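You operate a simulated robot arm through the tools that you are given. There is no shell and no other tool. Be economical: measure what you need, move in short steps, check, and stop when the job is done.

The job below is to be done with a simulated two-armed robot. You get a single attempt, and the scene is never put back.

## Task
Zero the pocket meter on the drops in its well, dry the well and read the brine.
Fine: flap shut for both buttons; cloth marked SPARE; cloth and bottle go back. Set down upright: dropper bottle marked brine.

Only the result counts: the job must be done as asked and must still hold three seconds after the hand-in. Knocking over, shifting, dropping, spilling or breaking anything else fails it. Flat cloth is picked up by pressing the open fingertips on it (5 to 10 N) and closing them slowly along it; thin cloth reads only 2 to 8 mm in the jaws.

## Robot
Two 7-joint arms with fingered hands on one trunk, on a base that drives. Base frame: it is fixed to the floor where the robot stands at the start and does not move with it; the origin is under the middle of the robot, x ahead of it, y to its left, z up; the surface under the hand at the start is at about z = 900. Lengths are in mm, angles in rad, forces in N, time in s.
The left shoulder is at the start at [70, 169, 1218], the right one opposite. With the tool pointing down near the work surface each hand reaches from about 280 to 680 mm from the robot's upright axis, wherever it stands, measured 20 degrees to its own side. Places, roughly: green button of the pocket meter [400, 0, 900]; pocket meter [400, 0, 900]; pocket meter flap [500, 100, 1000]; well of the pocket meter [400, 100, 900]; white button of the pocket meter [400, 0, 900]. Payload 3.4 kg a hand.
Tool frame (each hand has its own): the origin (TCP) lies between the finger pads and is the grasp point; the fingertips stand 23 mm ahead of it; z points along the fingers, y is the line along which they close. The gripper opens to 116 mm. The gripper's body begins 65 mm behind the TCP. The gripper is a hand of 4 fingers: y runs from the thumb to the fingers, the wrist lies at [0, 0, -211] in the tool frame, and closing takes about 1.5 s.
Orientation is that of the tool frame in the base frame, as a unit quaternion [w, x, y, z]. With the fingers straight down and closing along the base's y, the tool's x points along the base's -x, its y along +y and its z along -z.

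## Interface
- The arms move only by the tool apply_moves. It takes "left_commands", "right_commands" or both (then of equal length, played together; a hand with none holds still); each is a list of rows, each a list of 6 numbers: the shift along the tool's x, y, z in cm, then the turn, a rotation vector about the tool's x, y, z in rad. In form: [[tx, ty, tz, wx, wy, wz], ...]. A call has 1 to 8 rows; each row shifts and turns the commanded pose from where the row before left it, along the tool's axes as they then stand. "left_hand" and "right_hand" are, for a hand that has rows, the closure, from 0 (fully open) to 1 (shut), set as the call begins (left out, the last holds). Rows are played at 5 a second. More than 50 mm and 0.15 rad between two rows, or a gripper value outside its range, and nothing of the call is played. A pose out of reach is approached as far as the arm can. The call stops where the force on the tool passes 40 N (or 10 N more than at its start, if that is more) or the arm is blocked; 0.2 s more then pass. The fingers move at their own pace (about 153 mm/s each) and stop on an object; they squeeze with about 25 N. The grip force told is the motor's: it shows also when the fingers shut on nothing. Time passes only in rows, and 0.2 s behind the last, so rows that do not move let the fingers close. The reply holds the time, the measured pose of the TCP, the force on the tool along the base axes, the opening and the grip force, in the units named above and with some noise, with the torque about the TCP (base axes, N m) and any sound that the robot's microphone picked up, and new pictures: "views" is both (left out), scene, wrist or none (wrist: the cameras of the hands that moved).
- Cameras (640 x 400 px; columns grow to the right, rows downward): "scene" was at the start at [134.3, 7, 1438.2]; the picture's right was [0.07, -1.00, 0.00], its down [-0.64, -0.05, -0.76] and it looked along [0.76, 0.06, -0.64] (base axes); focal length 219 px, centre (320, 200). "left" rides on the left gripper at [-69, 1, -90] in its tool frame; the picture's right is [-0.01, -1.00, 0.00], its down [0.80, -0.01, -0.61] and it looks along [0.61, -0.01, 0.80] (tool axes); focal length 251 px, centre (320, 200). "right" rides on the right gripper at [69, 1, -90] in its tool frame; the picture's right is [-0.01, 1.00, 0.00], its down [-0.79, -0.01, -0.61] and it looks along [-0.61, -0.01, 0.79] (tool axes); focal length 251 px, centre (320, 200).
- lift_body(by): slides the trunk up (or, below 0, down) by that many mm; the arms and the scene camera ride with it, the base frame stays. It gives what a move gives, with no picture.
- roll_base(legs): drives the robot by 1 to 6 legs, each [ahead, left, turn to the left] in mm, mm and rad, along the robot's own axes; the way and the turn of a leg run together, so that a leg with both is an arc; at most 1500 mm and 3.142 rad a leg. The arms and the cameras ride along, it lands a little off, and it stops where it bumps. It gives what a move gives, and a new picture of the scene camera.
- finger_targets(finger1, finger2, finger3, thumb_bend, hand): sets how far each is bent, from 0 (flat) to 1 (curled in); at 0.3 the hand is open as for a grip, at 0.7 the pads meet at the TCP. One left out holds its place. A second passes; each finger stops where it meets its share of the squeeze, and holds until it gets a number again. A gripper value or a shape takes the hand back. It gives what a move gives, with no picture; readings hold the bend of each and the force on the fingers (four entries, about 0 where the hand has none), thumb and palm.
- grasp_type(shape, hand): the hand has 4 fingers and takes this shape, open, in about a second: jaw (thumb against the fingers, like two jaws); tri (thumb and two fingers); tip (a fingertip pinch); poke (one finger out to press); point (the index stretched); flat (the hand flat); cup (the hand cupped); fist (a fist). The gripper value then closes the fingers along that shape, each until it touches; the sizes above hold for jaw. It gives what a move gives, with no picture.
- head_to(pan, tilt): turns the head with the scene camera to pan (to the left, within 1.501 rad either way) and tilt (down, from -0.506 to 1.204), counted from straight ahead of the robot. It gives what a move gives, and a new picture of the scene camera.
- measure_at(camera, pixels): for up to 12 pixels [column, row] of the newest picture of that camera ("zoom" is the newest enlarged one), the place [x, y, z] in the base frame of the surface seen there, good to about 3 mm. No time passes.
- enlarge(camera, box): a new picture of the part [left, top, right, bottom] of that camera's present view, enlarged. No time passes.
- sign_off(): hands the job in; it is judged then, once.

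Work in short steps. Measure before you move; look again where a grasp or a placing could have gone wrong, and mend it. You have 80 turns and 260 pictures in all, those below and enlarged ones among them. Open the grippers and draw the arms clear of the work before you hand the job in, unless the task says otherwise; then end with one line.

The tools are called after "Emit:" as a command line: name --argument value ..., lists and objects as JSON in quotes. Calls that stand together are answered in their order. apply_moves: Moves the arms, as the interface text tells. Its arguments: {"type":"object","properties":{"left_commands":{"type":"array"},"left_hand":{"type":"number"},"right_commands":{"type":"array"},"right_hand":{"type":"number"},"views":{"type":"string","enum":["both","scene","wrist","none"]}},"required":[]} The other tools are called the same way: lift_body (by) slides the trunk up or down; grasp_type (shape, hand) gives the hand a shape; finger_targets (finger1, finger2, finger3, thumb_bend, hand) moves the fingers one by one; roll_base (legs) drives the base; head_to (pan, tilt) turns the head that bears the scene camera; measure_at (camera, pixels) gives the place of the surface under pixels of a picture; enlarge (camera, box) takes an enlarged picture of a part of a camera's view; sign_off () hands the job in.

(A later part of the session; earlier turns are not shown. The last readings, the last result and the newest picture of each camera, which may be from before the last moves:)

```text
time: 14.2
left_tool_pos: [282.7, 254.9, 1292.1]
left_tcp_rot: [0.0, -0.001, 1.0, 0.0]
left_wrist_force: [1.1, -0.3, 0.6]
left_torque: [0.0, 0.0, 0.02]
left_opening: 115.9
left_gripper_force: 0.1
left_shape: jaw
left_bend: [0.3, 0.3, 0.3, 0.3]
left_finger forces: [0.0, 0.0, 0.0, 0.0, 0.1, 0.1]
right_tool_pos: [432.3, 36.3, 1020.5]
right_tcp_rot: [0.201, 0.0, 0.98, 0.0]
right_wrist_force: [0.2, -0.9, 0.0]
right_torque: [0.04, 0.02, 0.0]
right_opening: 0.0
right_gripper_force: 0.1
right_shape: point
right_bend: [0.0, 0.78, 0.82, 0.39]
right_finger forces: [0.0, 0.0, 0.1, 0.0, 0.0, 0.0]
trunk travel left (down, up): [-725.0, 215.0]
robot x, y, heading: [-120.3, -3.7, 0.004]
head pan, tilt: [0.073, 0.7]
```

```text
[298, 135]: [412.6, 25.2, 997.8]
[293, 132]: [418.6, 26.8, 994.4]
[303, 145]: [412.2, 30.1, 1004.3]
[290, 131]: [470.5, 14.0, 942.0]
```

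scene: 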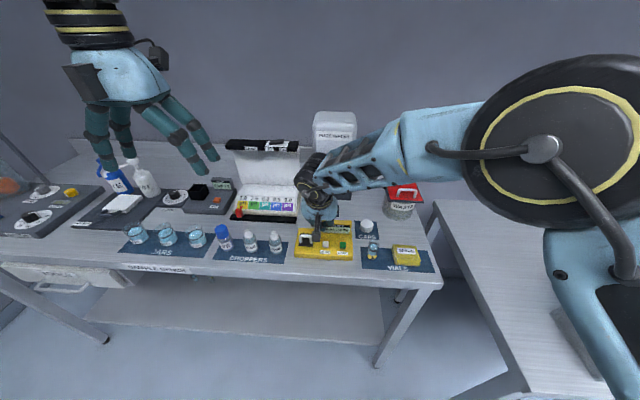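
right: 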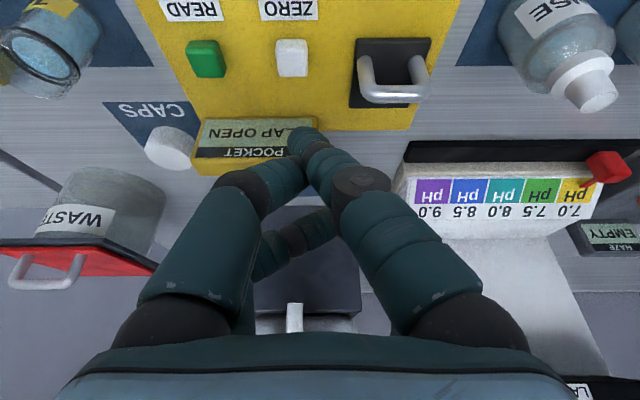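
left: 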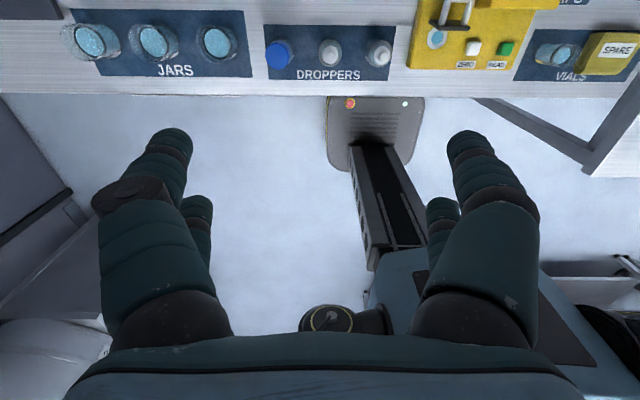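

Tip ≈ (419,23,988). I lower 44 mm then creep onto the button.

Emit:
apply_moves --right_commands '[[0.78, -0.2, 1.84, 0, 0, 0], [0.78, 0, 1.84, 0, 0, 0], [0.16, 0, 0.37, 0, 0, 0], [0.12, 0, 0.28, 0, 0, 0], [0.12, 0, 0.28, 0, 0, 0]]' --views "wrist"

Emit:
enlarge --camera "scene" --box '[270, 200, 380, 275]'

```text
time: 15.4
left_tool_pos: [282.4, 256.1, 1292.8]
left_tcp_rot: [0.0, -0.001, 1.0, 0.0]
left_wrist_force: [0.5, 0.4, -0.9]
left_torque: [0.02, 0.01, 0.01]
left_opening: 116.1
left_gripper_force: 0.0
left_shape: jaw
left_bend: [0.3, 0.3, 0.3, 0.3]
left_finger forces: [0.0, 0.0, 0.0, 0.0, 0.1, 0.0]
right_tool_pos: [431.1, 34.1, 971.5]
right_tcp_rot: [0.201, -0.001, 0.98, 0.0]
right_wrist_force: [-0.4, -0.4, 1.1]
right_torque: [-0.01, 0.01, 0.02]
right_opening: 0.1
right_gripper_force: 0.1
right_shape: point
right_bend: [0.0, 0.78, 0.82, 0.39]
right_finger forces: [0.0, 0.0, 0.0, 0.0, 0.1, 0.0]
trunk travel left (down, up): [-725.0, 215.0]
robot x, y, heading: [-118.0, -1.9, -0.003]
head pan, tilt: [0.073, 0.7]
```

right: 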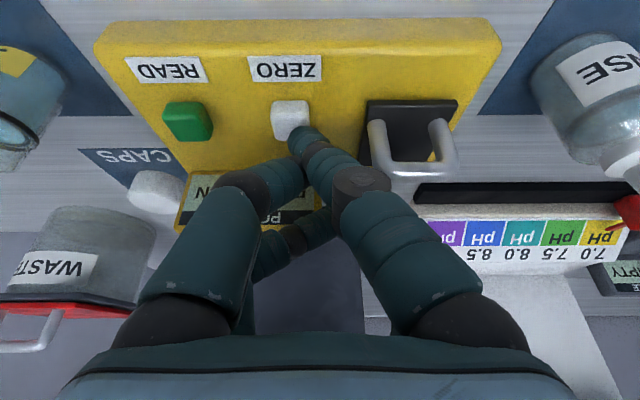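

```text
5.33 times, centred on (325, 238) of scene
```

zoom: 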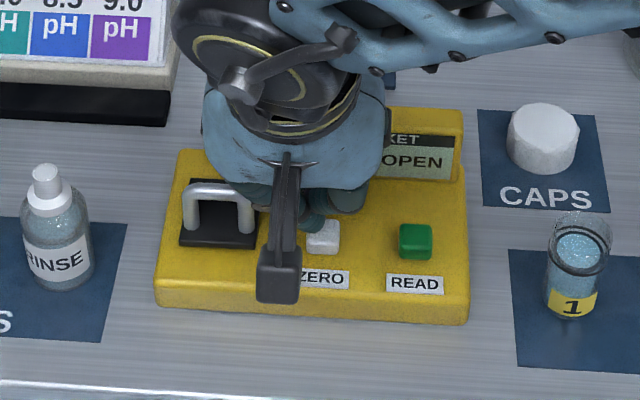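

The tip sits slightly far/left of the button centre; I shift (-5,-5) mm and press down in 3 mm steps.

Emit:
apply_moves --right_commands '[[0.46, -0.5, -0.19, 0, 0, 0], [0.12, 0, 0.28, 0, 0, 0], [0.12, 0, 0.28, 0, 0, 0], [0.08, 0, 0.18, 0, 0, 0]]' --views "wrist"

Emit:
enlarge --camera "scene" --box '[270, 200, 380, 275]'

```text
time: 16.4
left_tool_pos: [280.8, 256.9, 1290.8]
left_tcp_rot: [0.0, -0.001, 1.0, -0.001]
left_wrist_force: [0.3, 0.2, 0.4]
left_torque: [0.0, 0.04, -0.02]
left_opening: 115.9
left_gripper_force: 0.0
left_shape: jaw
left_bend: [0.3, 0.3, 0.3, 0.3]
left_finger forces: [0.0, 0.0, 0.0, 0.0, 0.1, 0.0]
right_tool_pos: [425.1, 30.4, 965.3]
right_tcp_rot: [0.201, 0.0, 0.979, 0.0]
right_wrist_force: [0.9, 6.5, 3.6]
right_torque: [0.22, 0.01, -0.04]
right_opening: 0.0
right_gripper_force: 0.0
right_shape: point
right_bend: [0.0, 0.78, 0.82, 0.4]
right_finger forces: [0.0, 0.0, 0.1, 0.1, 0.0, 0.0]
trunk travel left (down, up): [-725.0, 215.0]
robot x, y, heading: [-118.4, -1.7, 0.003]
head pan, tilt: [0.073, 0.7]
heard: click
```

right: 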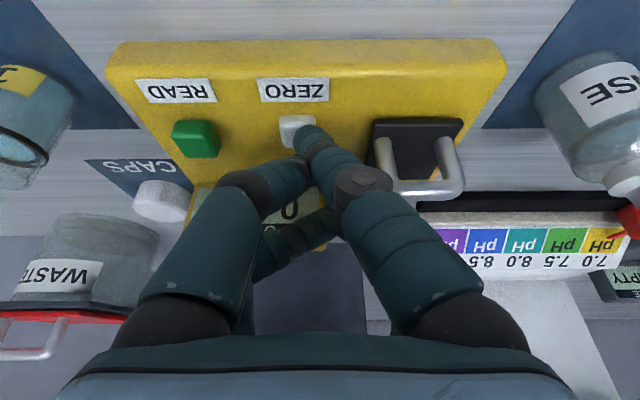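

```text
5.33 times, centred on (325, 238) of scene
```

zoom: 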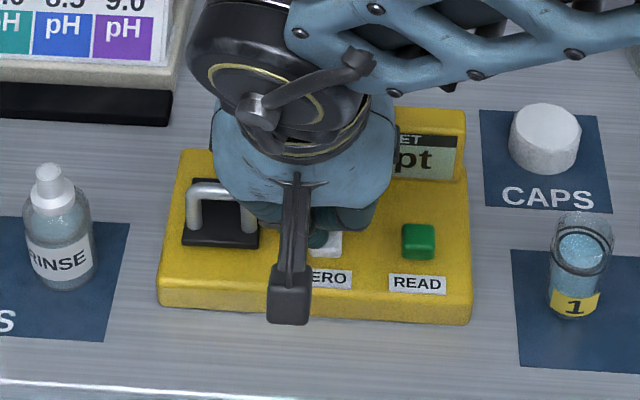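

ZERO clicked and the display shows "0 ppt". I raise, straighten the hand, and go in front of the flap handle to open it.

Emit:
apply_moves --right_commands '[[-1.17, 0, -2.76, 0, 0, 0], [-1.17, 0, -2.76, 0, 0, 0], [0, 0, 0, 0, 0.133, 0], [0, 0, 0, 0, 0.133, 0], [0, 0, 0, 0, 0.138, 0], [1, 3, 0, 0, 0, 0], [1, 3, 0, 0, 0, 0]]'

Emit:
enlarge --camera "scene" --box '[270, 200, 380, 275]'

Emit:
enlarge --camera "right" --box '[180, 20, 440, 200]'

Emit:
measure_at --camera "right" --pixels '[[292, 138], [288, 133], [310, 160]]'

```text
time: 18.0
left_tool_pos: [281.2, 257.4, 1290.3]
left_tcp_rot: [-0.001, -0.001, 1.0, -0.002]
left_wrist_force: [0.3, 0.4, -0.4]
left_torque: [-0.02, -0.01, -0.01]
left_opening: 116.0
left_gripper_force: 0.1
left_shape: jaw
left_bend: [0.3, 0.3, 0.3, 0.3]
left_finger forces: [0.0, 0.1, 0.0, 0.0, 0.0, 0.1]
right_tool_pos: [404.1, 90.0, 1022.3]
right_tcp_rot: [0.0, -0.001, 1.0, 0.001]
right_wrist_force: [0.0, 0.6, 0.5]
right_torque: [-0.05, -0.01, 0.01]
right_opening: 0.1
right_gripper_force: 0.0
right_shape: point
right_bend: [0.0, 0.78, 0.82, 0.4]
right_finger forces: [0.0, 0.1, 0.1, 0.1, 0.0, 0.0]
trunk travel left (down, up): [-725.0, 215.0]
robot x, y, heading: [-117.7, -1.7, -0.001]
head pan, tilt: [0.073, 0.7]
```

scene: 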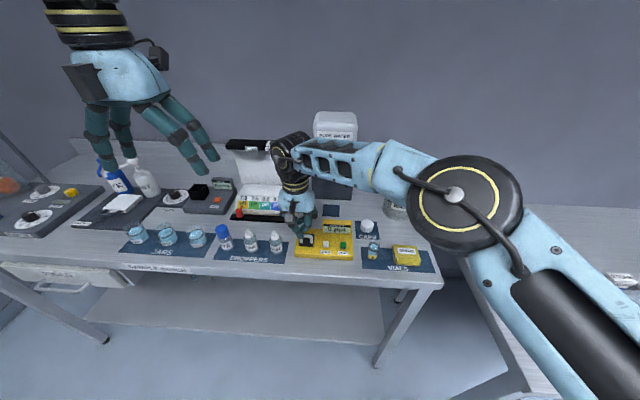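
right: 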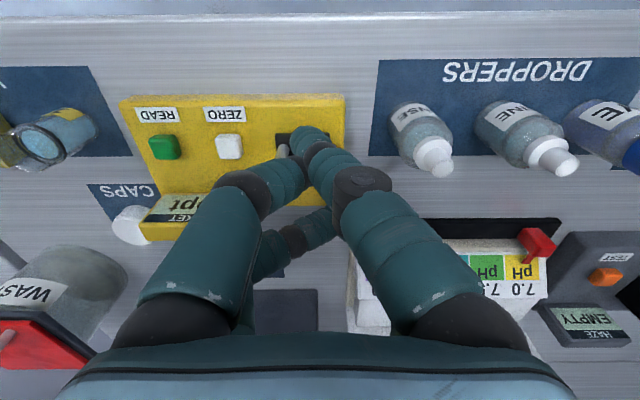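

```text
5.33 times, centred on (325, 238) of scene
```

zoom: 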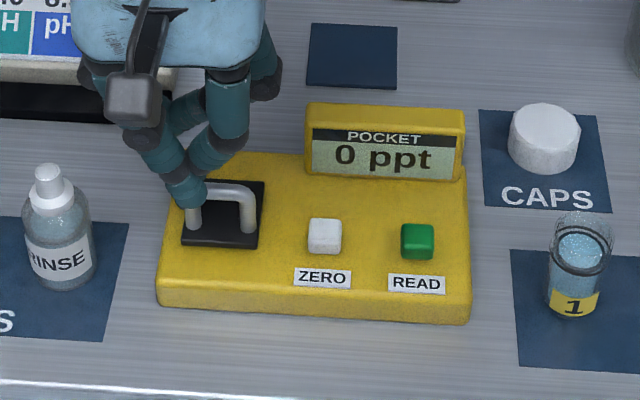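

```text
2.22 times, centred on (310, 110) of right
```

zoom: 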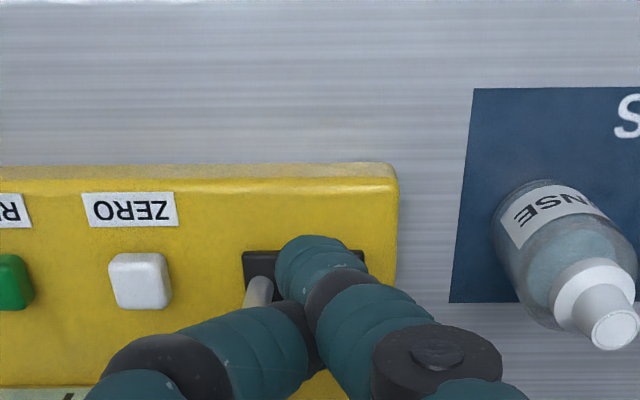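

```text
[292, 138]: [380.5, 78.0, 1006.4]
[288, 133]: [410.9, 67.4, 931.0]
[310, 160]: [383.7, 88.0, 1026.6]
```

Tip is now about TCP+(-17,-4,-25). I shift y by -10, lower to z 976 and check before pushing.

Emit:
apply_moves --right_commands '[[0, -1, 1.5, 0, 0, 0], [0, 0, 3, 0, 0, 0]]' --views "wrist"

Emit:
enlarge --camera "scene" --box '[270, 200, 380, 275]'

```text
time: 18.6
left_tool_pos: [278.8, 257.8, 1292.3]
left_tcp_rot: [0.001, -0.001, 1.0, -0.001]
left_wrist_force: [0.0, 0.8, 0.4]
left_torque: [-0.01, -0.01, 0.0]
left_opening: 115.6
left_gripper_force: 0.1
left_shape: jaw
left_bend: [0.3, 0.3, 0.3, 0.3]
left_finger forces: [0.0, 0.0, 0.0, 0.1, 0.0, 0.1]
right_tool_pos: [403.2, 81.8, 979.3]
right_tcp_rot: [0.004, 0.001, 1.0, 0.0]
right_wrist_force: [4.6, 3.1, 19.2]
right_torque: [0.19, -0.45, 0.01]
right_opening: 0.1
right_gripper_force: 0.0
right_shape: point
right_bend: [0.0, 0.79, 0.83, 0.4]
right_finger forces: [0.1, 0.0, 0.1, 0.0, 0.0, 0.0]
trunk travel left (down, up): [-725.0, 215.0]
robot x, y, heading: [-117.7, -0.7, -0.0]
head pan, tilt: [0.073, 0.7]
```

right: 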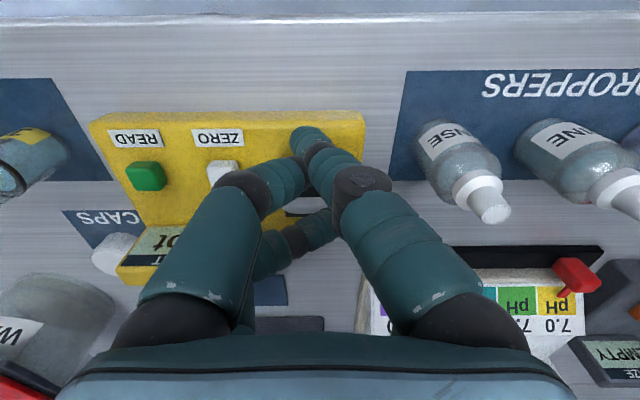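

```text
5.33 times, centred on (325, 238) of scene
```

zoom: 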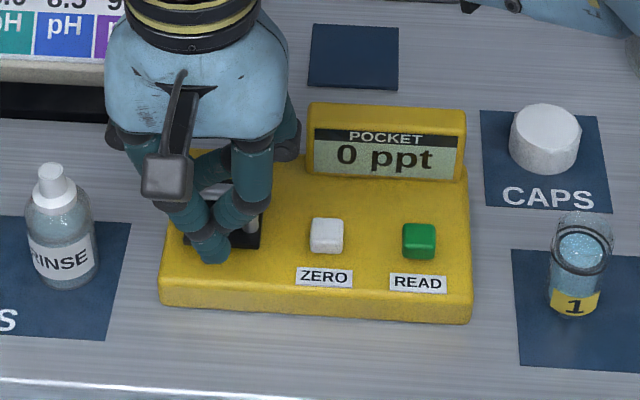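

19 N downward: a curled finger is resting on the bar. I raise 12 mm and curl fingers 2 and 3 fully.

Emit:
apply_moves --right_commands '[[0, 0, -1.2, 0, 0, 0]]' --views "none"

Emit:
finger_targets --hand "right" --finger1 0.0 --finger2 1.0 --finger3 1.0

Emit:
enlarge --camera "right" --box '[180, 100, 440, 280]'

Emit:
enlarge --camera "scene" --box '[270, 200, 380, 275]'

```text
time: 19.0
left_tool_pos: [282.2, 254.2, 1292.4]
left_tcp_rot: [-0.002, -0.001, 1.0, 0.0]
left_wrist_force: [0.1, 0.5, -0.6]
left_torque: [-0.01, -0.02, 0.04]
left_opening: 116.1
left_gripper_force: 0.2
left_shape: jaw
left_bend: [0.3, 0.3, 0.3, 0.3]
left_finger forces: [0.0, 0.0, 0.0, 0.1, 0.1, 0.1]
right_tool_pos: [404.4, 77.4, 988.5]
right_tcp_rot: [-0.001, 0.0, 1.0, 0.0]
right_wrist_force: [0.5, 0.0, -0.1]
right_torque: [0.03, -0.03, 0.0]
right_opening: 0.0
right_gripper_force: 0.0
right_shape: point
right_bend: [0.0, 0.79, 0.82, 0.4]
right_finger forces: [0.0, 0.1, 0.0, 0.1, 0.0, 0.1]
trunk travel left (down, up): [-725.0, 215.0]
robot x, y, heading: [-120.4, -0.2, 0.0]
head pan, tilt: [0.073, 0.7]
```

```text
time: 20.0
left_tool_pos: [281.6, 255.8, 1290.6]
left_tcp_rot: [-0.001, -0.001, 1.0, 0.001]
left_wrist_force: [-0.1, -0.8, 0.1]
left_torque: [0.0, -0.05, 0.0]
left_opening: 116.1
left_gripper_force: 0.1
left_shape: jaw
left_bend: [0.3, 0.3, 0.3, 0.3]
left_finger forces: [0.0, 0.0, 0.0, 0.0, 0.1, 0.0]
right_tool_pos: [405.6, 79.0, 990.2]
right_tcp_rot: [-0.001, 0.0, 1.0, 0.001]
right_wrist_force: [-0.6, -1.0, -0.6]
right_torque: [0.0, 0.01, -0.01]
right_opening: 0.0
right_gripper_force: 0.1
right_shape: fingers
right_bend: [0.13, 0.7, 0.82, 0.4]
right_finger forces: [0.0, 0.0, 0.0, 0.0, 0.1, 0.0]
trunk travel left (down, up): [-725.0, 215.0]
robot x, y, heading: [-120.5, 2.7, -0.006]
head pan, tilt: [0.073, 0.7]
```

```text
2.22 times, centred on (310, 190) of right
```

zoom: 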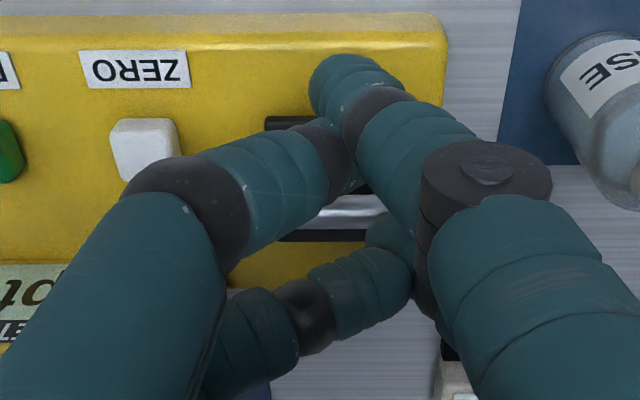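

```text
5.33 times, centred on (325, 238) of scene
```

zoom: 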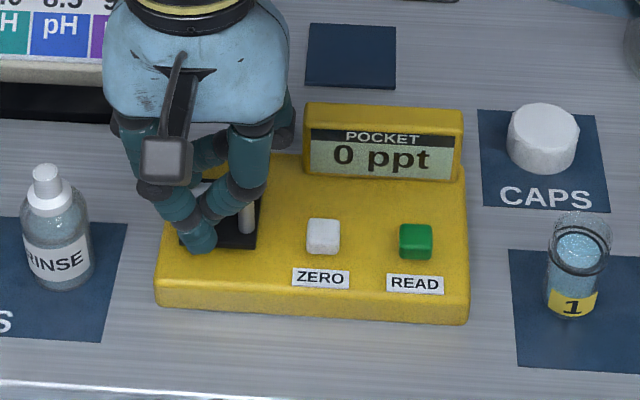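

The fingers interlock in this shape. I raise the hand and switch to poke, whose tip should stand well clear of the curled fingers.

Emit:
apply_moves --right_commands '[[0, 0, -4, 0, 0, 0], [0, 0, -3, 0, 0, 0]]' --views "none"

Emit:
grasp_type --hand "right" --shape "poke"

Emit:
enlarge --camera "right" --box '[200, 90, 440, 260]'

Emit:
measure_at --camera "zoom" --pixels '[[320, 190], [325, 200], [310, 210], [345, 200], [400, 230], [280, 230], [370, 200], [335, 185]]'

Emit:
enlarge --camera "scene" --box '[270, 190, 380, 265]'

```text
time: 20.6
left_tool_pos: [281.9, 255.7, 1292.0]
left_tcp_rot: [0.0, -0.001, 1.0, 0.0]
left_wrist_force: [-0.3, 0.0, 0.3]
left_torque: [0.0, 0.01, 0.0]
left_opening: 115.8
left_gripper_force: 0.0
left_shape: jaw
left_bend: [0.3, 0.3, 0.3, 0.3]
left_finger forces: [0.0, 0.0, 0.0, 0.0, 0.0, 0.0]
right_tool_pos: [405.4, 78.6, 1060.3]
right_tcp_rot: [0.0, -0.001, 1.0, 0.0]
right_wrist_force: [-0.2, -0.1, -1.0]
right_torque: [-0.02, 0.02, 0.0]
right_opening: 0.0
right_gripper_force: 0.1
right_shape: fingers
right_bend: [0.13, 0.9, 1.0, 0.4]
right_finger forces: [0.1, 0.0, 0.1, 0.0, 0.1, 0.1]
trunk travel left (down, up): [-725.0, 215.0]
robot x, y, heading: [-122.0, -2.7, 0.004]
head pan, tilt: [0.073, 0.7]
```

```text
time: 21.5
left_tool_pos: [281.7, 256.1, 1293.2]
left_tcp_rot: [0.0, -0.001, 1.0, 0.0]
left_wrist_force: [-0.4, -0.7, -0.7]
left_torque: [0.0, -0.01, 0.04]
left_opening: 115.9
left_gripper_force: 0.0
left_shape: jaw
left_bend: [0.3, 0.3, 0.3, 0.3]
left_finger forces: [0.0, 0.1, 0.0, 0.0, 0.0, 0.0]
right_tool_pos: [405.7, 76.8, 1059.7]
right_tcp_rot: [-0.001, -0.001, 1.0, 0.0]
right_wrist_force: [-0.4, -0.5, 0.6]
right_torque: [0.0, -0.02, 0.01]
right_opening: 0.1
right_gripper_force: 0.1
right_shape: poke
right_bend: [1.0, 1.0, 1.0, 0.28]
right_finger forces: [0.1, 0.1, 0.0, 0.1, 0.0, 0.0]
trunk travel left (down, up): [-725.0, 215.0]
robot x, y, heading: [-117.9, 0.2, -0.002]
head pan, tilt: [0.073, 0.7]
```

```text
2.35 times, centred on (320, 175) of right
```

zoom: 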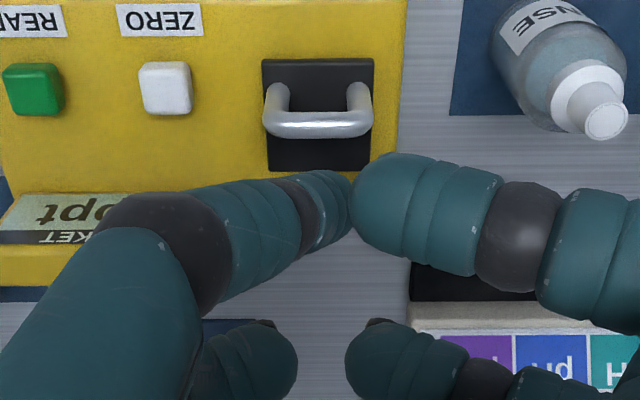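

```text
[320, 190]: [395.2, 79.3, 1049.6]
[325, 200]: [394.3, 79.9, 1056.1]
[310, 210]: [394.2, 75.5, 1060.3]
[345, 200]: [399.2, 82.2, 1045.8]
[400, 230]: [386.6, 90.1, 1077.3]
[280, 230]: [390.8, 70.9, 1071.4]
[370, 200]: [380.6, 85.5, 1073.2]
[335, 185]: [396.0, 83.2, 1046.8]
```

```text
5.33 times, centred on (325, 228) of scene
```

zoom: 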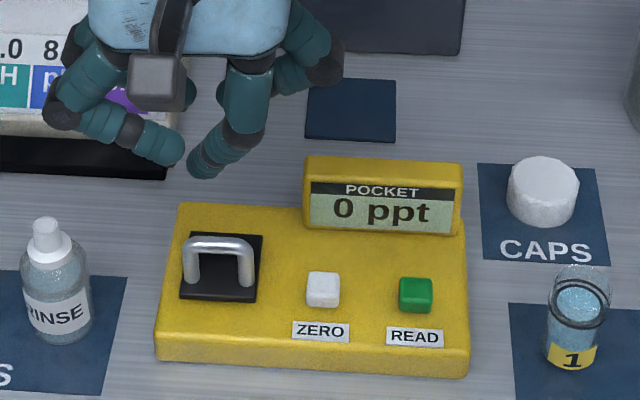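

Poke's tip is the thumb at about TCP+(-3,+7,-21), others 24 mm higher. I position it in front of the bar (TCP (388,73,970)).

Emit:
apply_moves --right_commands '[[1.8, -0.4, 0, 0, 0, 0], [0, 0, 4, 0, 0, 0], [0, 0, 3, 0, 0, 0], [0, 0, 2, 0, 0, 0]]' --views "wrist"

Emit:
enlarge --camera "scene" --box '[270, 190, 380, 265]'

Emit:
enlarge --camera "right" --box '[200, 90, 440, 260]'

```text
time: 22.5
left_tool_pos: [281.6, 255.9, 1291.0]
left_tcp_rot: [0.0, -0.001, 1.0, 0.0]
left_wrist_force: [0.3, 0.4, 0.6]
left_torque: [0.0, -0.02, -0.01]
left_opening: 116.1
left_gripper_force: 0.0
left_shape: jaw
left_bend: [0.3, 0.3, 0.3, 0.3]
left_finger forces: [0.1, 0.0, 0.0, 0.0, 0.0, 0.0]
right_tool_pos: [389.0, 75.1, 970.1]
right_tcp_rot: [-0.001, -0.001, 1.0, 0.0]
right_wrist_force: [0.6, -0.2, 0.4]
right_torque: [0.04, 0.0, 0.04]
right_opening: 0.2
right_gripper_force: 0.2
right_shape: poke
right_bend: [1.0, 1.0, 1.0, 0.28]
right_finger forces: [0.0, 0.0, 0.0, 0.1, 0.1, 0.0]
trunk travel left (down, up): [-725.0, 215.0]
robot x, y, heading: [-115.2, -3.0, 0.002]
head pan, tilt: [0.073, 0.7]
```

right: 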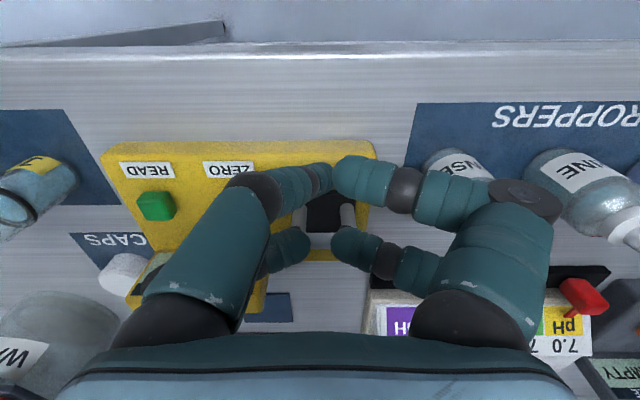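

```text
5.33 times, centred on (325, 228) of scene
```

zoom: 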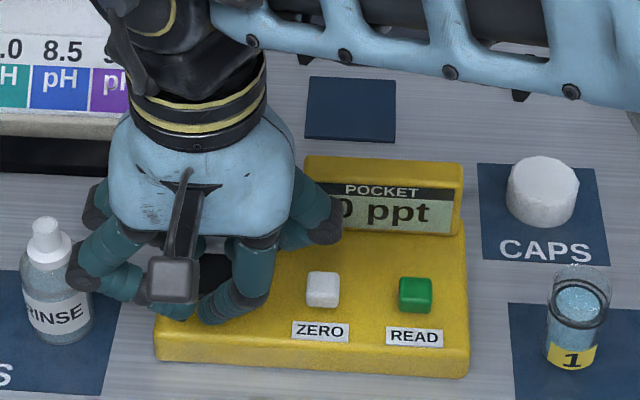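

```text
2.35 times, centred on (320, 175) of right
```

zoom: 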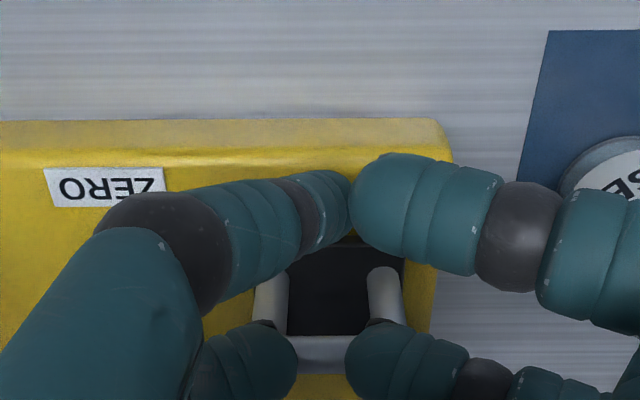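

Tip is in front of the bar with no contact. I push along the opening arc, first half.

Emit:
apply_moves --right_commands '[[-1, 0, 0, 0, 0, 0], [-0.9, 0, 0, 0, 0, 0], [-0.7, 0, -0.6, 0, 0, 0], [-0.7, 0, -0.7, 0, 0, 0], [-1, 0, -0.5, 0, 0, 0], [-0.9, 0, -0.2, 0, 0, 0]]' --views "wrist"

Emit:
enlarge --camera "scene" --box '[270, 190, 380, 265]'

Emit:
enlarge --camera "right" --box '[200, 90, 440, 260]'

```text
time: 23.9
left_tool_pos: [281.7, 256.1, 1291.3]
left_tcp_rot: [0.0, -0.001, 1.0, 0.0]
left_wrist_force: [0.0, -0.1, 0.3]
left_torque: [-0.06, 0.0, -0.01]
left_opening: 115.9
left_gripper_force: 0.0
left_shape: jaw
left_bend: [0.3, 0.3, 0.3, 0.3]
left_finger forces: [0.0, 0.1, 0.1, 0.1, 0.1, 0.0]
right_tool_pos: [438.9, 74.8, 990.3]
right_tcp_rot: [0.0, -0.001, 1.0, 0.0]
right_wrist_force: [-0.7, -1.0, -0.1]
right_torque: [0.0, 0.02, 0.0]
right_opening: 0.0
right_gripper_force: 0.1
right_shape: poke
right_bend: [1.0, 1.0, 1.0, 0.28]
right_finger forces: [0.0, 0.0, 0.1, 0.0, 0.3, 0.0]
trunk travel left (down, up): [-725.0, 215.0]
robot x, y, heading: [-117.0, -1.0, -0.004]
head pan, tilt: [0.073, 0.7]
```

right: 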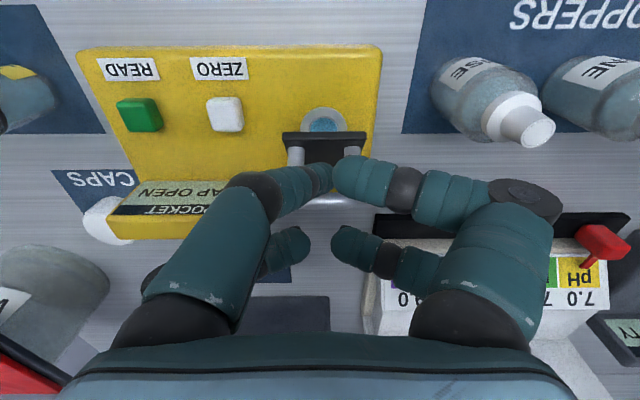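

```text
5.33 times, centred on (325, 228) of scene
```

zoom: 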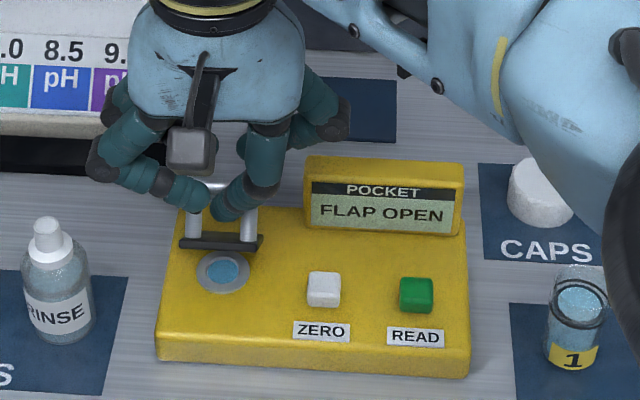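

```text
2.35 times, centred on (320, 175) of right
```

zoom: 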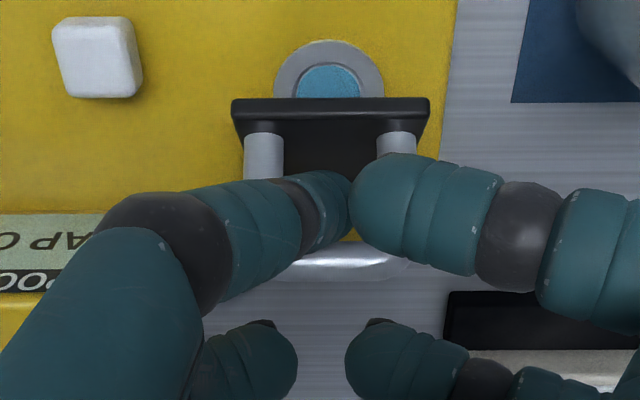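

Opening works nicely ("FLAP OPEN" shown, flap at ~60°). I push the rest of the arc.

Emit:
apply_moves --right_commands '[[-1, 0, 0, 0, 0, 0], [-0.9, 0, 0.1, 0, 0, 0], [-0.8, 0, 0.3, 0, 0, 0], [-0.7, 0, 0.3, 0, 0, 0], [-0.5, 0, 0.2, 0, 0, 0], [0.4, 0, 0, 0, 0, 0]]' --views "wrist"

Emit:
enlarge --camera "scene" --box '[270, 190, 380, 265]'

Emit:
measure_at --camera "zoom" --pixels '[[220, 230], [220, 215], [205, 200], [240, 200]]'

```text
time: 25.3
left_tool_pos: [283.3, 255.2, 1291.5]
left_tcp_rot: [0.0, -0.001, 1.0, 0.0]
left_wrist_force: [-0.4, -1.1, 0.2]
left_torque: [0.0, 0.02, 0.01]
left_opening: 115.8
left_gripper_force: 0.0
left_shape: jaw
left_bend: [0.3, 0.3, 0.3, 0.3]
left_finger forces: [0.0, 0.0, 0.0, 0.0, 0.0, 0.1]
right_tool_pos: [435.3, 73.2, 989.5]
right_tcp_rot: [0.0, 0.0, 1.0, 0.001]
right_wrist_force: [-0.3, -0.5, -0.5]
right_torque: [-0.01, -0.02, -0.01]
right_opening: 0.0
right_gripper_force: 0.1
right_shape: poke
right_bend: [1.0, 1.0, 1.0, 0.28]
right_finger forces: [0.1, 0.0, 0.0, 0.0, 0.0, 0.1]
right hand out of reach, approached as far as the arm can: row 1, 2, 3, 4, 5
trunk travel left (down, up): [-725.0, 215.0]
robot x, y, heading: [-114.7, 6.6, -0.004]
head pan, tilt: [0.073, 0.7]
```

right: 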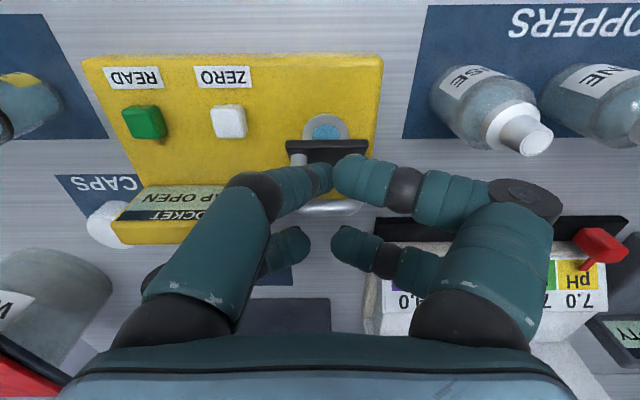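

```text
5.33 times, centred on (325, 228) of scene
```

zoom: 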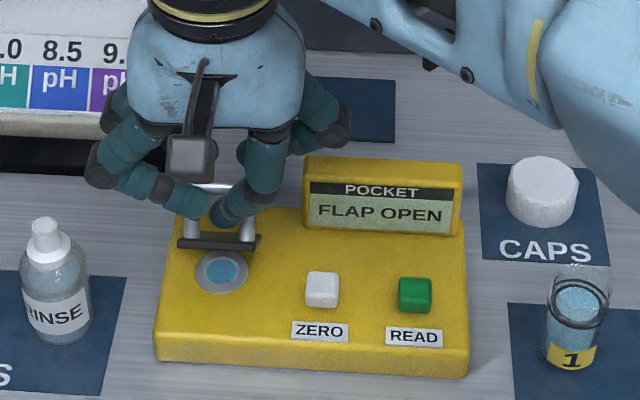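

```text
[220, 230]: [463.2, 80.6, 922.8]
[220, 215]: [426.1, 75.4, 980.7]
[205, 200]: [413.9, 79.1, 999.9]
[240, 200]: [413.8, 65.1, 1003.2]
```

The arm is at its reach limit; I lower 4 mm and drive the base forward 38 mm to finish the push.

Emit:
apply_moves --right_commands '[[0, 0, 0.4, 0, 0, 0]]' --views "none"

Emit:
roll_base --legs '[[38, 0, 0]]'

Emit:
enlarge --camera "right" --box '[200, 90, 440, 260]'

Emit:
enlarge --camera "scene" --box '[270, 190, 380, 265]'

```text
time: 25.7
left_tool_pos: [281.8, 255.8, 1290.8]
left_tcp_rot: [0.001, 0.0, 1.0, 0.001]
left_wrist_force: [-0.3, -0.2, 0.1]
left_torque: [0.01, -0.02, 0.0]
left_opening: 115.7
left_gripper_force: 0.1
left_shape: jaw
left_bend: [0.3, 0.3, 0.3, 0.3]
left_finger forces: [0.0, 0.1, 0.0, 0.0, 0.0, 0.1]
right_tool_pos: [435.8, 75.5, 985.7]
right_tcp_rot: [0.0, 0.0, 1.0, 0.0]
right_wrist_force: [-0.1, -0.3, 0.3]
right_torque: [-0.03, -0.04, -0.01]
right_opening: 0.2
right_gripper_force: 0.1
right_shape: poke
right_bend: [1.0, 1.0, 1.0, 0.28]
right_finger forces: [0.1, 0.0, 0.0, 0.1, 0.0, 0.0]
trunk travel left (down, up): [-725.0, 215.0]
robot x, y, heading: [-119.6, -1.5, 0.002]
head pan, tilt: [0.073, 0.7]
```

```text
time: 26.6
left_tool_pos: [313.7, 255.7, 1292.9]
left_tcp_rot: [0.002, -0.001, 1.0, 0.001]
left_wrist_force: [0.0, 1.2, -0.2]
left_torque: [0.02, -0.03, 0.0]
left_opening: 116.3
left_gripper_force: 0.1
left_shape: jaw
left_bend: [0.3, 0.3, 0.3, 0.3]
left_finger forces: [0.0, 0.0, 0.0, 0.1, 0.1, 0.1]
right_tool_pos: [468.9, 74.4, 988.9]
right_tcp_rot: [0.003, -0.001, 1.0, 0.0]
right_wrist_force: [0.6, -0.7, 0.5]
right_torque: [-0.01, -0.01, 0.0]
right_opening: 0.0
right_gripper_force: 0.1
right_shape: poke
right_bend: [1.0, 1.0, 1.0, 0.27]
right_finger forces: [0.0, 0.0, 0.0, 0.0, 0.2, 0.1]
trunk travel left (down, up): [-725.0, 215.0]
robot x, y, heading: [-77.1, -0.5, -0.001]
head pan, tilt: [0.073, 0.7]
```

scene: 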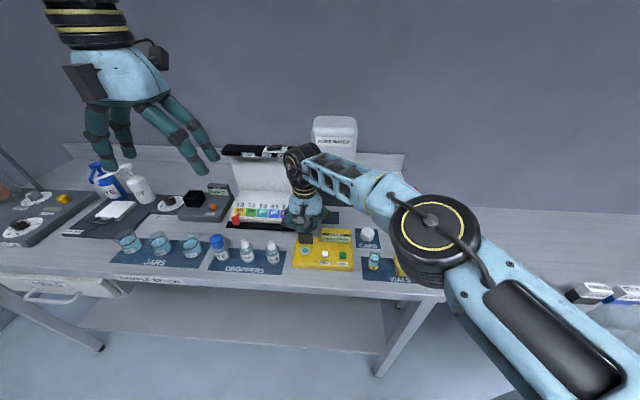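

```text
2.35 times, centred on (320, 175) of right
```

zoom: 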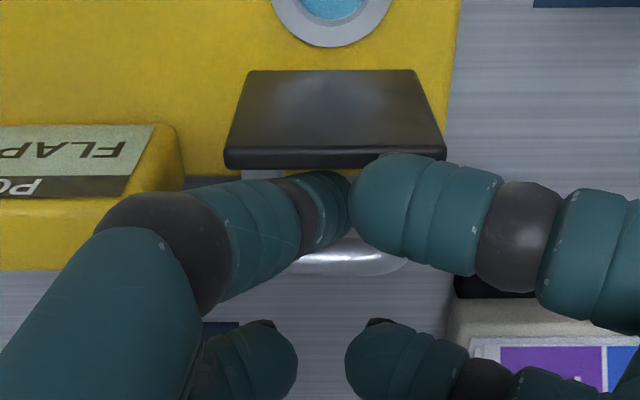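

```text
5.33 times, centred on (325, 228) of scene
```

zoom: 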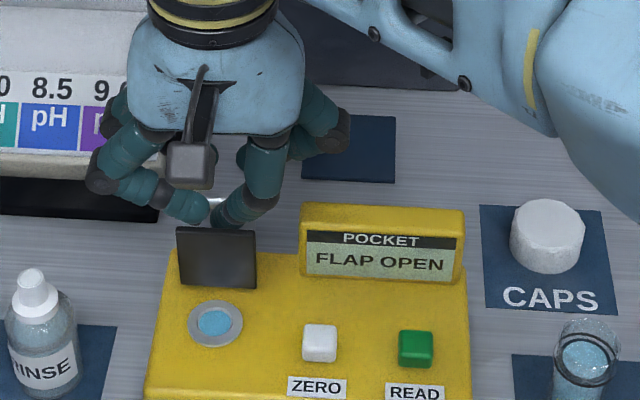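

The flap is nearly upright as at the start. I nudge 6 mm further, then lift straight out.

Emit:
apply_moves --right_commands '[[-0.4, 0, 0.2, 0, 0, 0], [-0.4, 0, 0.2, 0, 0, 0], [0.6, 0, 0, 0, 0, 0], [0, 0, -3, 0, 0, 0], [0, 0, -4, 0, 0, 0], [0, 0, -4, 0, 0, 0]]' --views "wrist"

Emit:
enlarge --camera "scene" --box '[270, 190, 430, 295]'

```text
time: 28.0
left_tool_pos: [317.4, 256.6, 1290.9]
left_tcp_rot: [0.0, -0.001, 1.0, -0.001]
left_wrist_force: [0.0, -0.3, 0.5]
left_torque: [-0.01, -0.01, 0.04]
left_opening: 115.8
left_gripper_force: 0.1
left_shape: jaw
left_bend: [0.3, 0.3, 0.3, 0.3]
left_finger forces: [0.0, 0.0, 0.0, 0.0, 0.0, 0.0]
right_tool_pos: [472.7, 72.8, 1094.2]
right_tcp_rot: [0.001, -0.001, 1.0, 0.0]
right_wrist_force: [0.1, -1.0, 0.9]
right_torque: [0.0, -0.03, -0.01]
right_opening: 0.0
right_gripper_force: 0.1
right_shape: poke
right_bend: [1.0, 1.0, 1.0, 0.27]
right_finger forces: [0.0, 0.0, 0.0, 0.0, 0.0, 0.0]
right hand out of reach, approached as far as the arm can: row 2
trunk travel left (down, up): [-725.0, 215.0]
robot x, y, heading: [-76.9, -2.0, 0.002]
head pan, tilt: [0.073, 0.7]
```

right: 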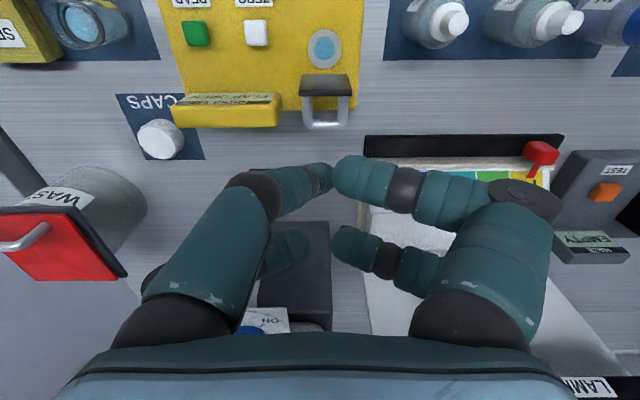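

```text
3.81 times, centred on (350, 242) of scene
```

zoom: 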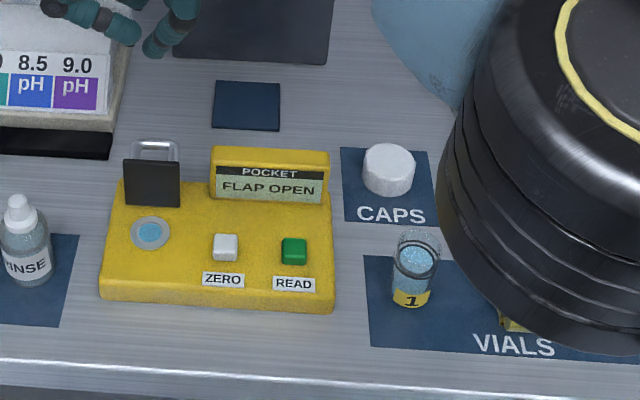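

Flap is open again, well visible at (150,232). Now the cloth: I move the right hand over it high up, then change to jaw.

Emit:
apply_moves --right_commands '[[0, 0, -4, 0, 0, 0], [1.05, -4.68, 0, 0, 0, 0], [1.05, -4.68, 0, 0, 0, 0], [1.05, -4.68, 0, 0, 0, 0], [1.05, -4.68, 0, 0, 0, 0], [1.05, -4.68, 0, 0, 0, 0], [1.05, -4.68, 0, 0, 0, 0]]' --views "none"

Emit:
grasp_type --hand "right" --shape "jaw"

Emit:
apply_moves --right_commands '[[0, 0, 2, 0, 0, 0]]' --right_hand 0.3

Emit:
enlarge --camera "right" --box '[200, 60, 460, 240]'

```text
time: 29.6
left_tool_pos: [317.4, 253.6, 1293.2]
left_tcp_rot: [0.002, -0.002, 1.0, 0.001]
left_wrist_force: [-0.8, -0.9, 0.1]
left_torque: [-0.01, -0.01, 0.03]
left_opening: 115.8
left_gripper_force: 0.0
left_shape: jaw
left_bend: [0.3, 0.3, 0.3, 0.3]
left_finger forces: [0.0, 0.0, 0.1, 0.1, 0.0, 0.0]
right_tool_pos: [406.9, -214.0, 1132.2]
right_tcp_rot: [0.0, -0.001, 1.0, 0.001]
right_wrist_force: [0.5, -1.6, 1.2]
right_torque: [0.02, 0.0, -0.01]
right_opening: 0.1
right_gripper_force: 0.0
right_shape: poke
right_bend: [1.0, 1.0, 1.0, 0.27]
right_finger forces: [0.0, 0.0, 0.0, 0.1, 0.0, 0.0]
right hand out of reach, approached as far as the arm can: row 1
trunk travel left (down, up): [-725.0, 215.0]
robot x, y, heading: [-80.1, -1.4, 0.008]
head pan, tilt: [0.073, 0.7]
```

```text
time: 30.5
left_tool_pos: [319.5, 256.3, 1290.6]
left_tcp_rot: [0.0, -0.001, 1.0, 0.0]
left_wrist_force: [-0.9, 0.0, 0.2]
left_torque: [0.0, -0.02, 0.0]
left_opening: 116.0
left_gripper_force: 0.0
left_shape: jaw
left_bend: [0.3, 0.3, 0.3, 0.3]
left_finger forces: [0.0, 0.1, 0.0, 0.0, 0.0, 0.1]
right_tool_pos: [406.6, -212.8, 1133.2]
right_tcp_rot: [0.0, -0.001, 1.0, 0.0]
right_wrist_force: [0.0, -0.8, 0.6]
right_torque: [0.01, -0.01, -0.02]
right_opening: 116.1
right_gripper_force: 0.1
right_shape: jaw
right_bend: [0.3, 0.3, 0.3, 0.3]
right_finger forces: [0.0, 0.1, 0.0, 0.0, 0.0, 0.0]
trunk travel left (down, up): [-725.0, 215.0]
robot x, y, heading: [-80.7, 0.9, 0.001]
head pan, tilt: [0.073, 0.7]
```

```text
time: 30.9
left_tool_pos: [317.8, 253.7, 1291.4]
left_tcp_rot: [0.0, -0.001, 1.0, 0.0]
left_wrist_force: [0.2, -0.2, 0.3]
left_torque: [-0.04, 0.0, 0.01]
left_opening: 115.9
left_gripper_force: 0.1
left_shape: jaw
left_bend: [0.3, 0.3, 0.3, 0.3]
left_finger forces: [0.1, 0.0, 0.0, 0.0, 0.1, 0.0]
right_tool_pos: [405.5, -213.5, 1112.2]
right_tcp_rot: [-0.001, -0.001, 1.0, 0.0]
right_wrist_force: [0.1, 0.1, 0.4]
right_torque: [-0.01, 0.02, 0.01]
right_opening: 81.7
right_gripper_force: 0.0
right_shape: jaw
right_bend: [0.66, 0.66, 0.66, 0.66]
right_finger forces: [0.1, 0.0, 0.1, 0.0, 0.0, 0.0]
trunk travel left (down, up): [-725.0, 215.0]
robot x, y, heading: [-82.4, -3.3, 0.003]
head pan, tilt: [0.073, 0.7]
```

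scene: 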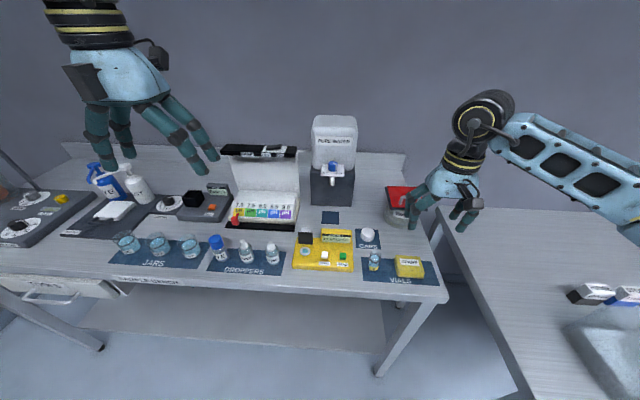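
right: 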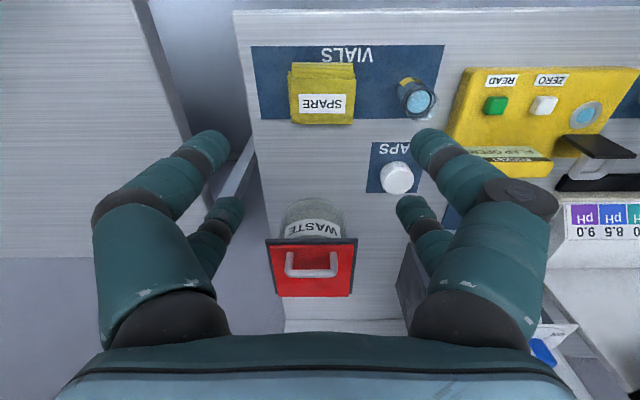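

```text
2.22 times, centred on (330, 150) of right
```

zoom: 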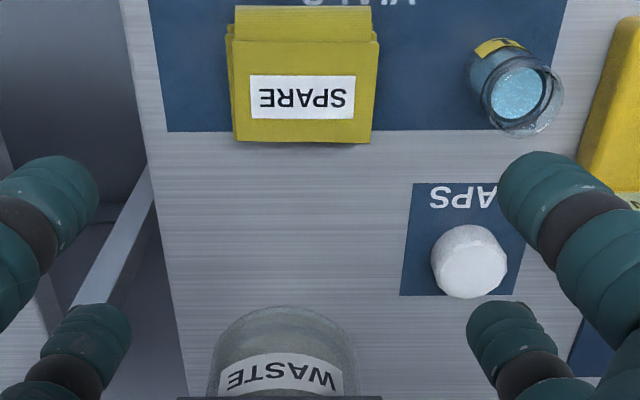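

Emit:
measure_at --camera "right" --pixels '[[291, 66], [355, 66], [303, 121], [352, 122], [322, 104], [322, 122], [322, 70], [417, 100], [400, 85], [430, 115], [292, 105], [354, 100]]'

Emit:
enlarge --camera "scene" --box '[350, 230, 450, 295]'

```text
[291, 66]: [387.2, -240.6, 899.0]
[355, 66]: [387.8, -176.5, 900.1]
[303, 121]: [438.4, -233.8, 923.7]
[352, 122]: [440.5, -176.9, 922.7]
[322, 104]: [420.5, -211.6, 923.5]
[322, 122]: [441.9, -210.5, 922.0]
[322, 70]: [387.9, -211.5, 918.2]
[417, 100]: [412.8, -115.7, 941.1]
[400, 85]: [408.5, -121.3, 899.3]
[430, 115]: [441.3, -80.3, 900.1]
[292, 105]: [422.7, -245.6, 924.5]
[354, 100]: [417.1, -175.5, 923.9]
```

```text
6.15 times, centred on (400, 262) of scene
```

zoom: 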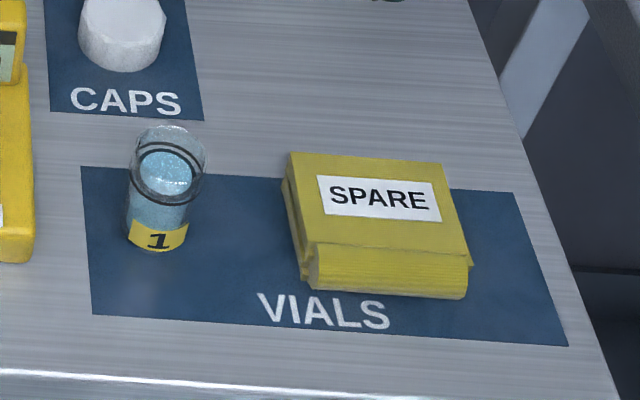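

The cloth is a folded wad x 387–441, y −240…−176, z 900–924. I check how far the open fingers bulge toward the vial (y≈−134).

Emit:
measure_at --camera "right" --pixels '[[440, 145], [425, 140], [520, 195], [545, 205], [480, 190], [215, 150], [130, 205], [410, 205], [230, 205], [540, 260]]'

```text
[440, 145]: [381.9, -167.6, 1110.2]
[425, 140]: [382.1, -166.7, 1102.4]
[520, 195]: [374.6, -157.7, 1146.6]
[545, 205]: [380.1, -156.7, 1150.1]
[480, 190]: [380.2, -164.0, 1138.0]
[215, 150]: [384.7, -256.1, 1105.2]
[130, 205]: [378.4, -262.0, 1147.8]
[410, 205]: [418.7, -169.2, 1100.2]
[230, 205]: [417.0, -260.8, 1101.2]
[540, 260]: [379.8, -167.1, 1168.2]
```

Clearance to the vial is about 15 mm. I centre on the cloth and descend to TCP z≈935.

Emit:
apply_moves --right_commands '[[-0.8, 0.4, 3, 0, 0, 0], [0, 0, 4, 0, 0, 0], [0, 0, 4, 0, 0, 0], [0, 0, 3, 0, 0, 0], [0, 0, 2, 0, 0, 0], [0, 0, 1, 0, 0, 0]]'

Emit:
enlarge --camera "scene" --box '[340, 220, 460, 300]'

```text
time: 32.3
left_tool_pos: [318.4, 255.3, 1291.3]
left_tcp_rot: [0.0, -0.001, 1.0, 0.0]
left_wrist_force: [1.1, 0.3, -0.6]
left_torque: [0.03, 0.0, 0.0]
left_opening: 115.9
left_gripper_force: 0.0
left_shape: jaw
left_bend: [0.3, 0.3, 0.3, 0.3]
left_finger forces: [0.0, 0.0, 0.0, 0.0, 0.0, 0.0]
right_tool_pos: [415.9, -208.6, 940.4]
right_tcp_rot: [0.0, 0.0, 1.0, 0.0]
right_wrist_force: [0.1, -1.4, -0.2]
right_torque: [-0.02, -0.01, 0.01]
right_opening: 81.7
right_gripper_force: 0.1
right_shape: jaw
right_bend: [0.66, 0.66, 0.66, 0.66]
right_finger forces: [0.1, 0.0, 0.0, 0.2, 0.0, 0.1]
trunk travel left (down, up): [-725.0, 215.0]
robot x, y, heading: [-80.1, 1.6, 0.002]
head pan, tilt: [0.073, 0.7]
```

scene: 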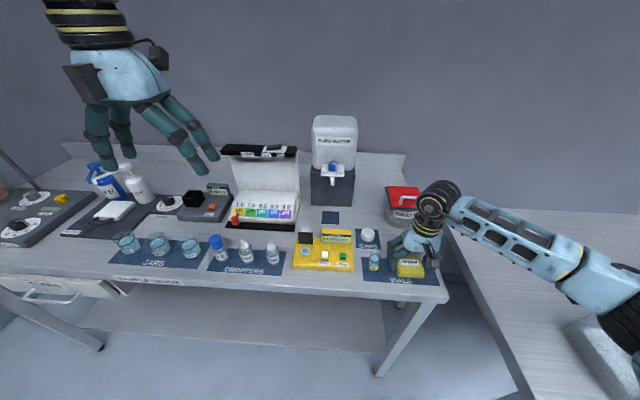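
right: 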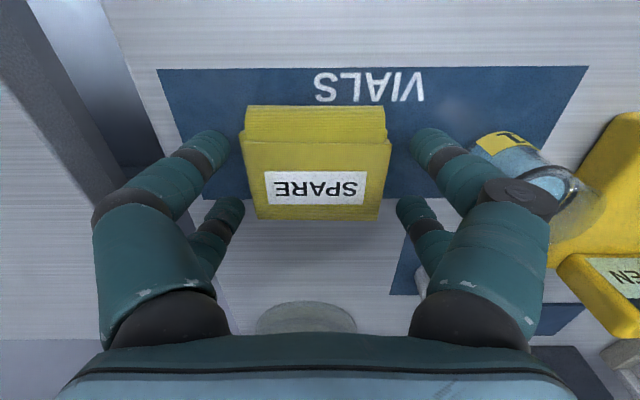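

```text
5.00 times, centred on (400, 260) of scene
```

zoom: 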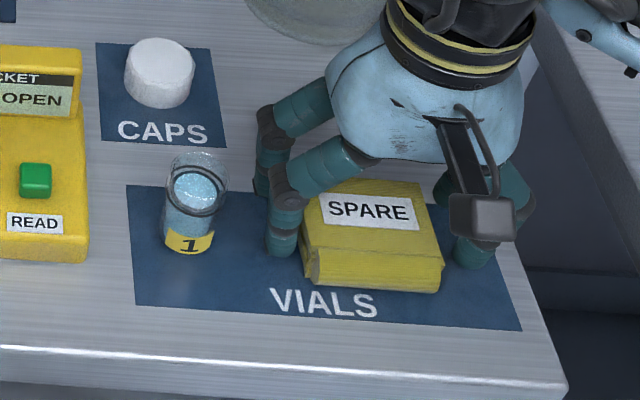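

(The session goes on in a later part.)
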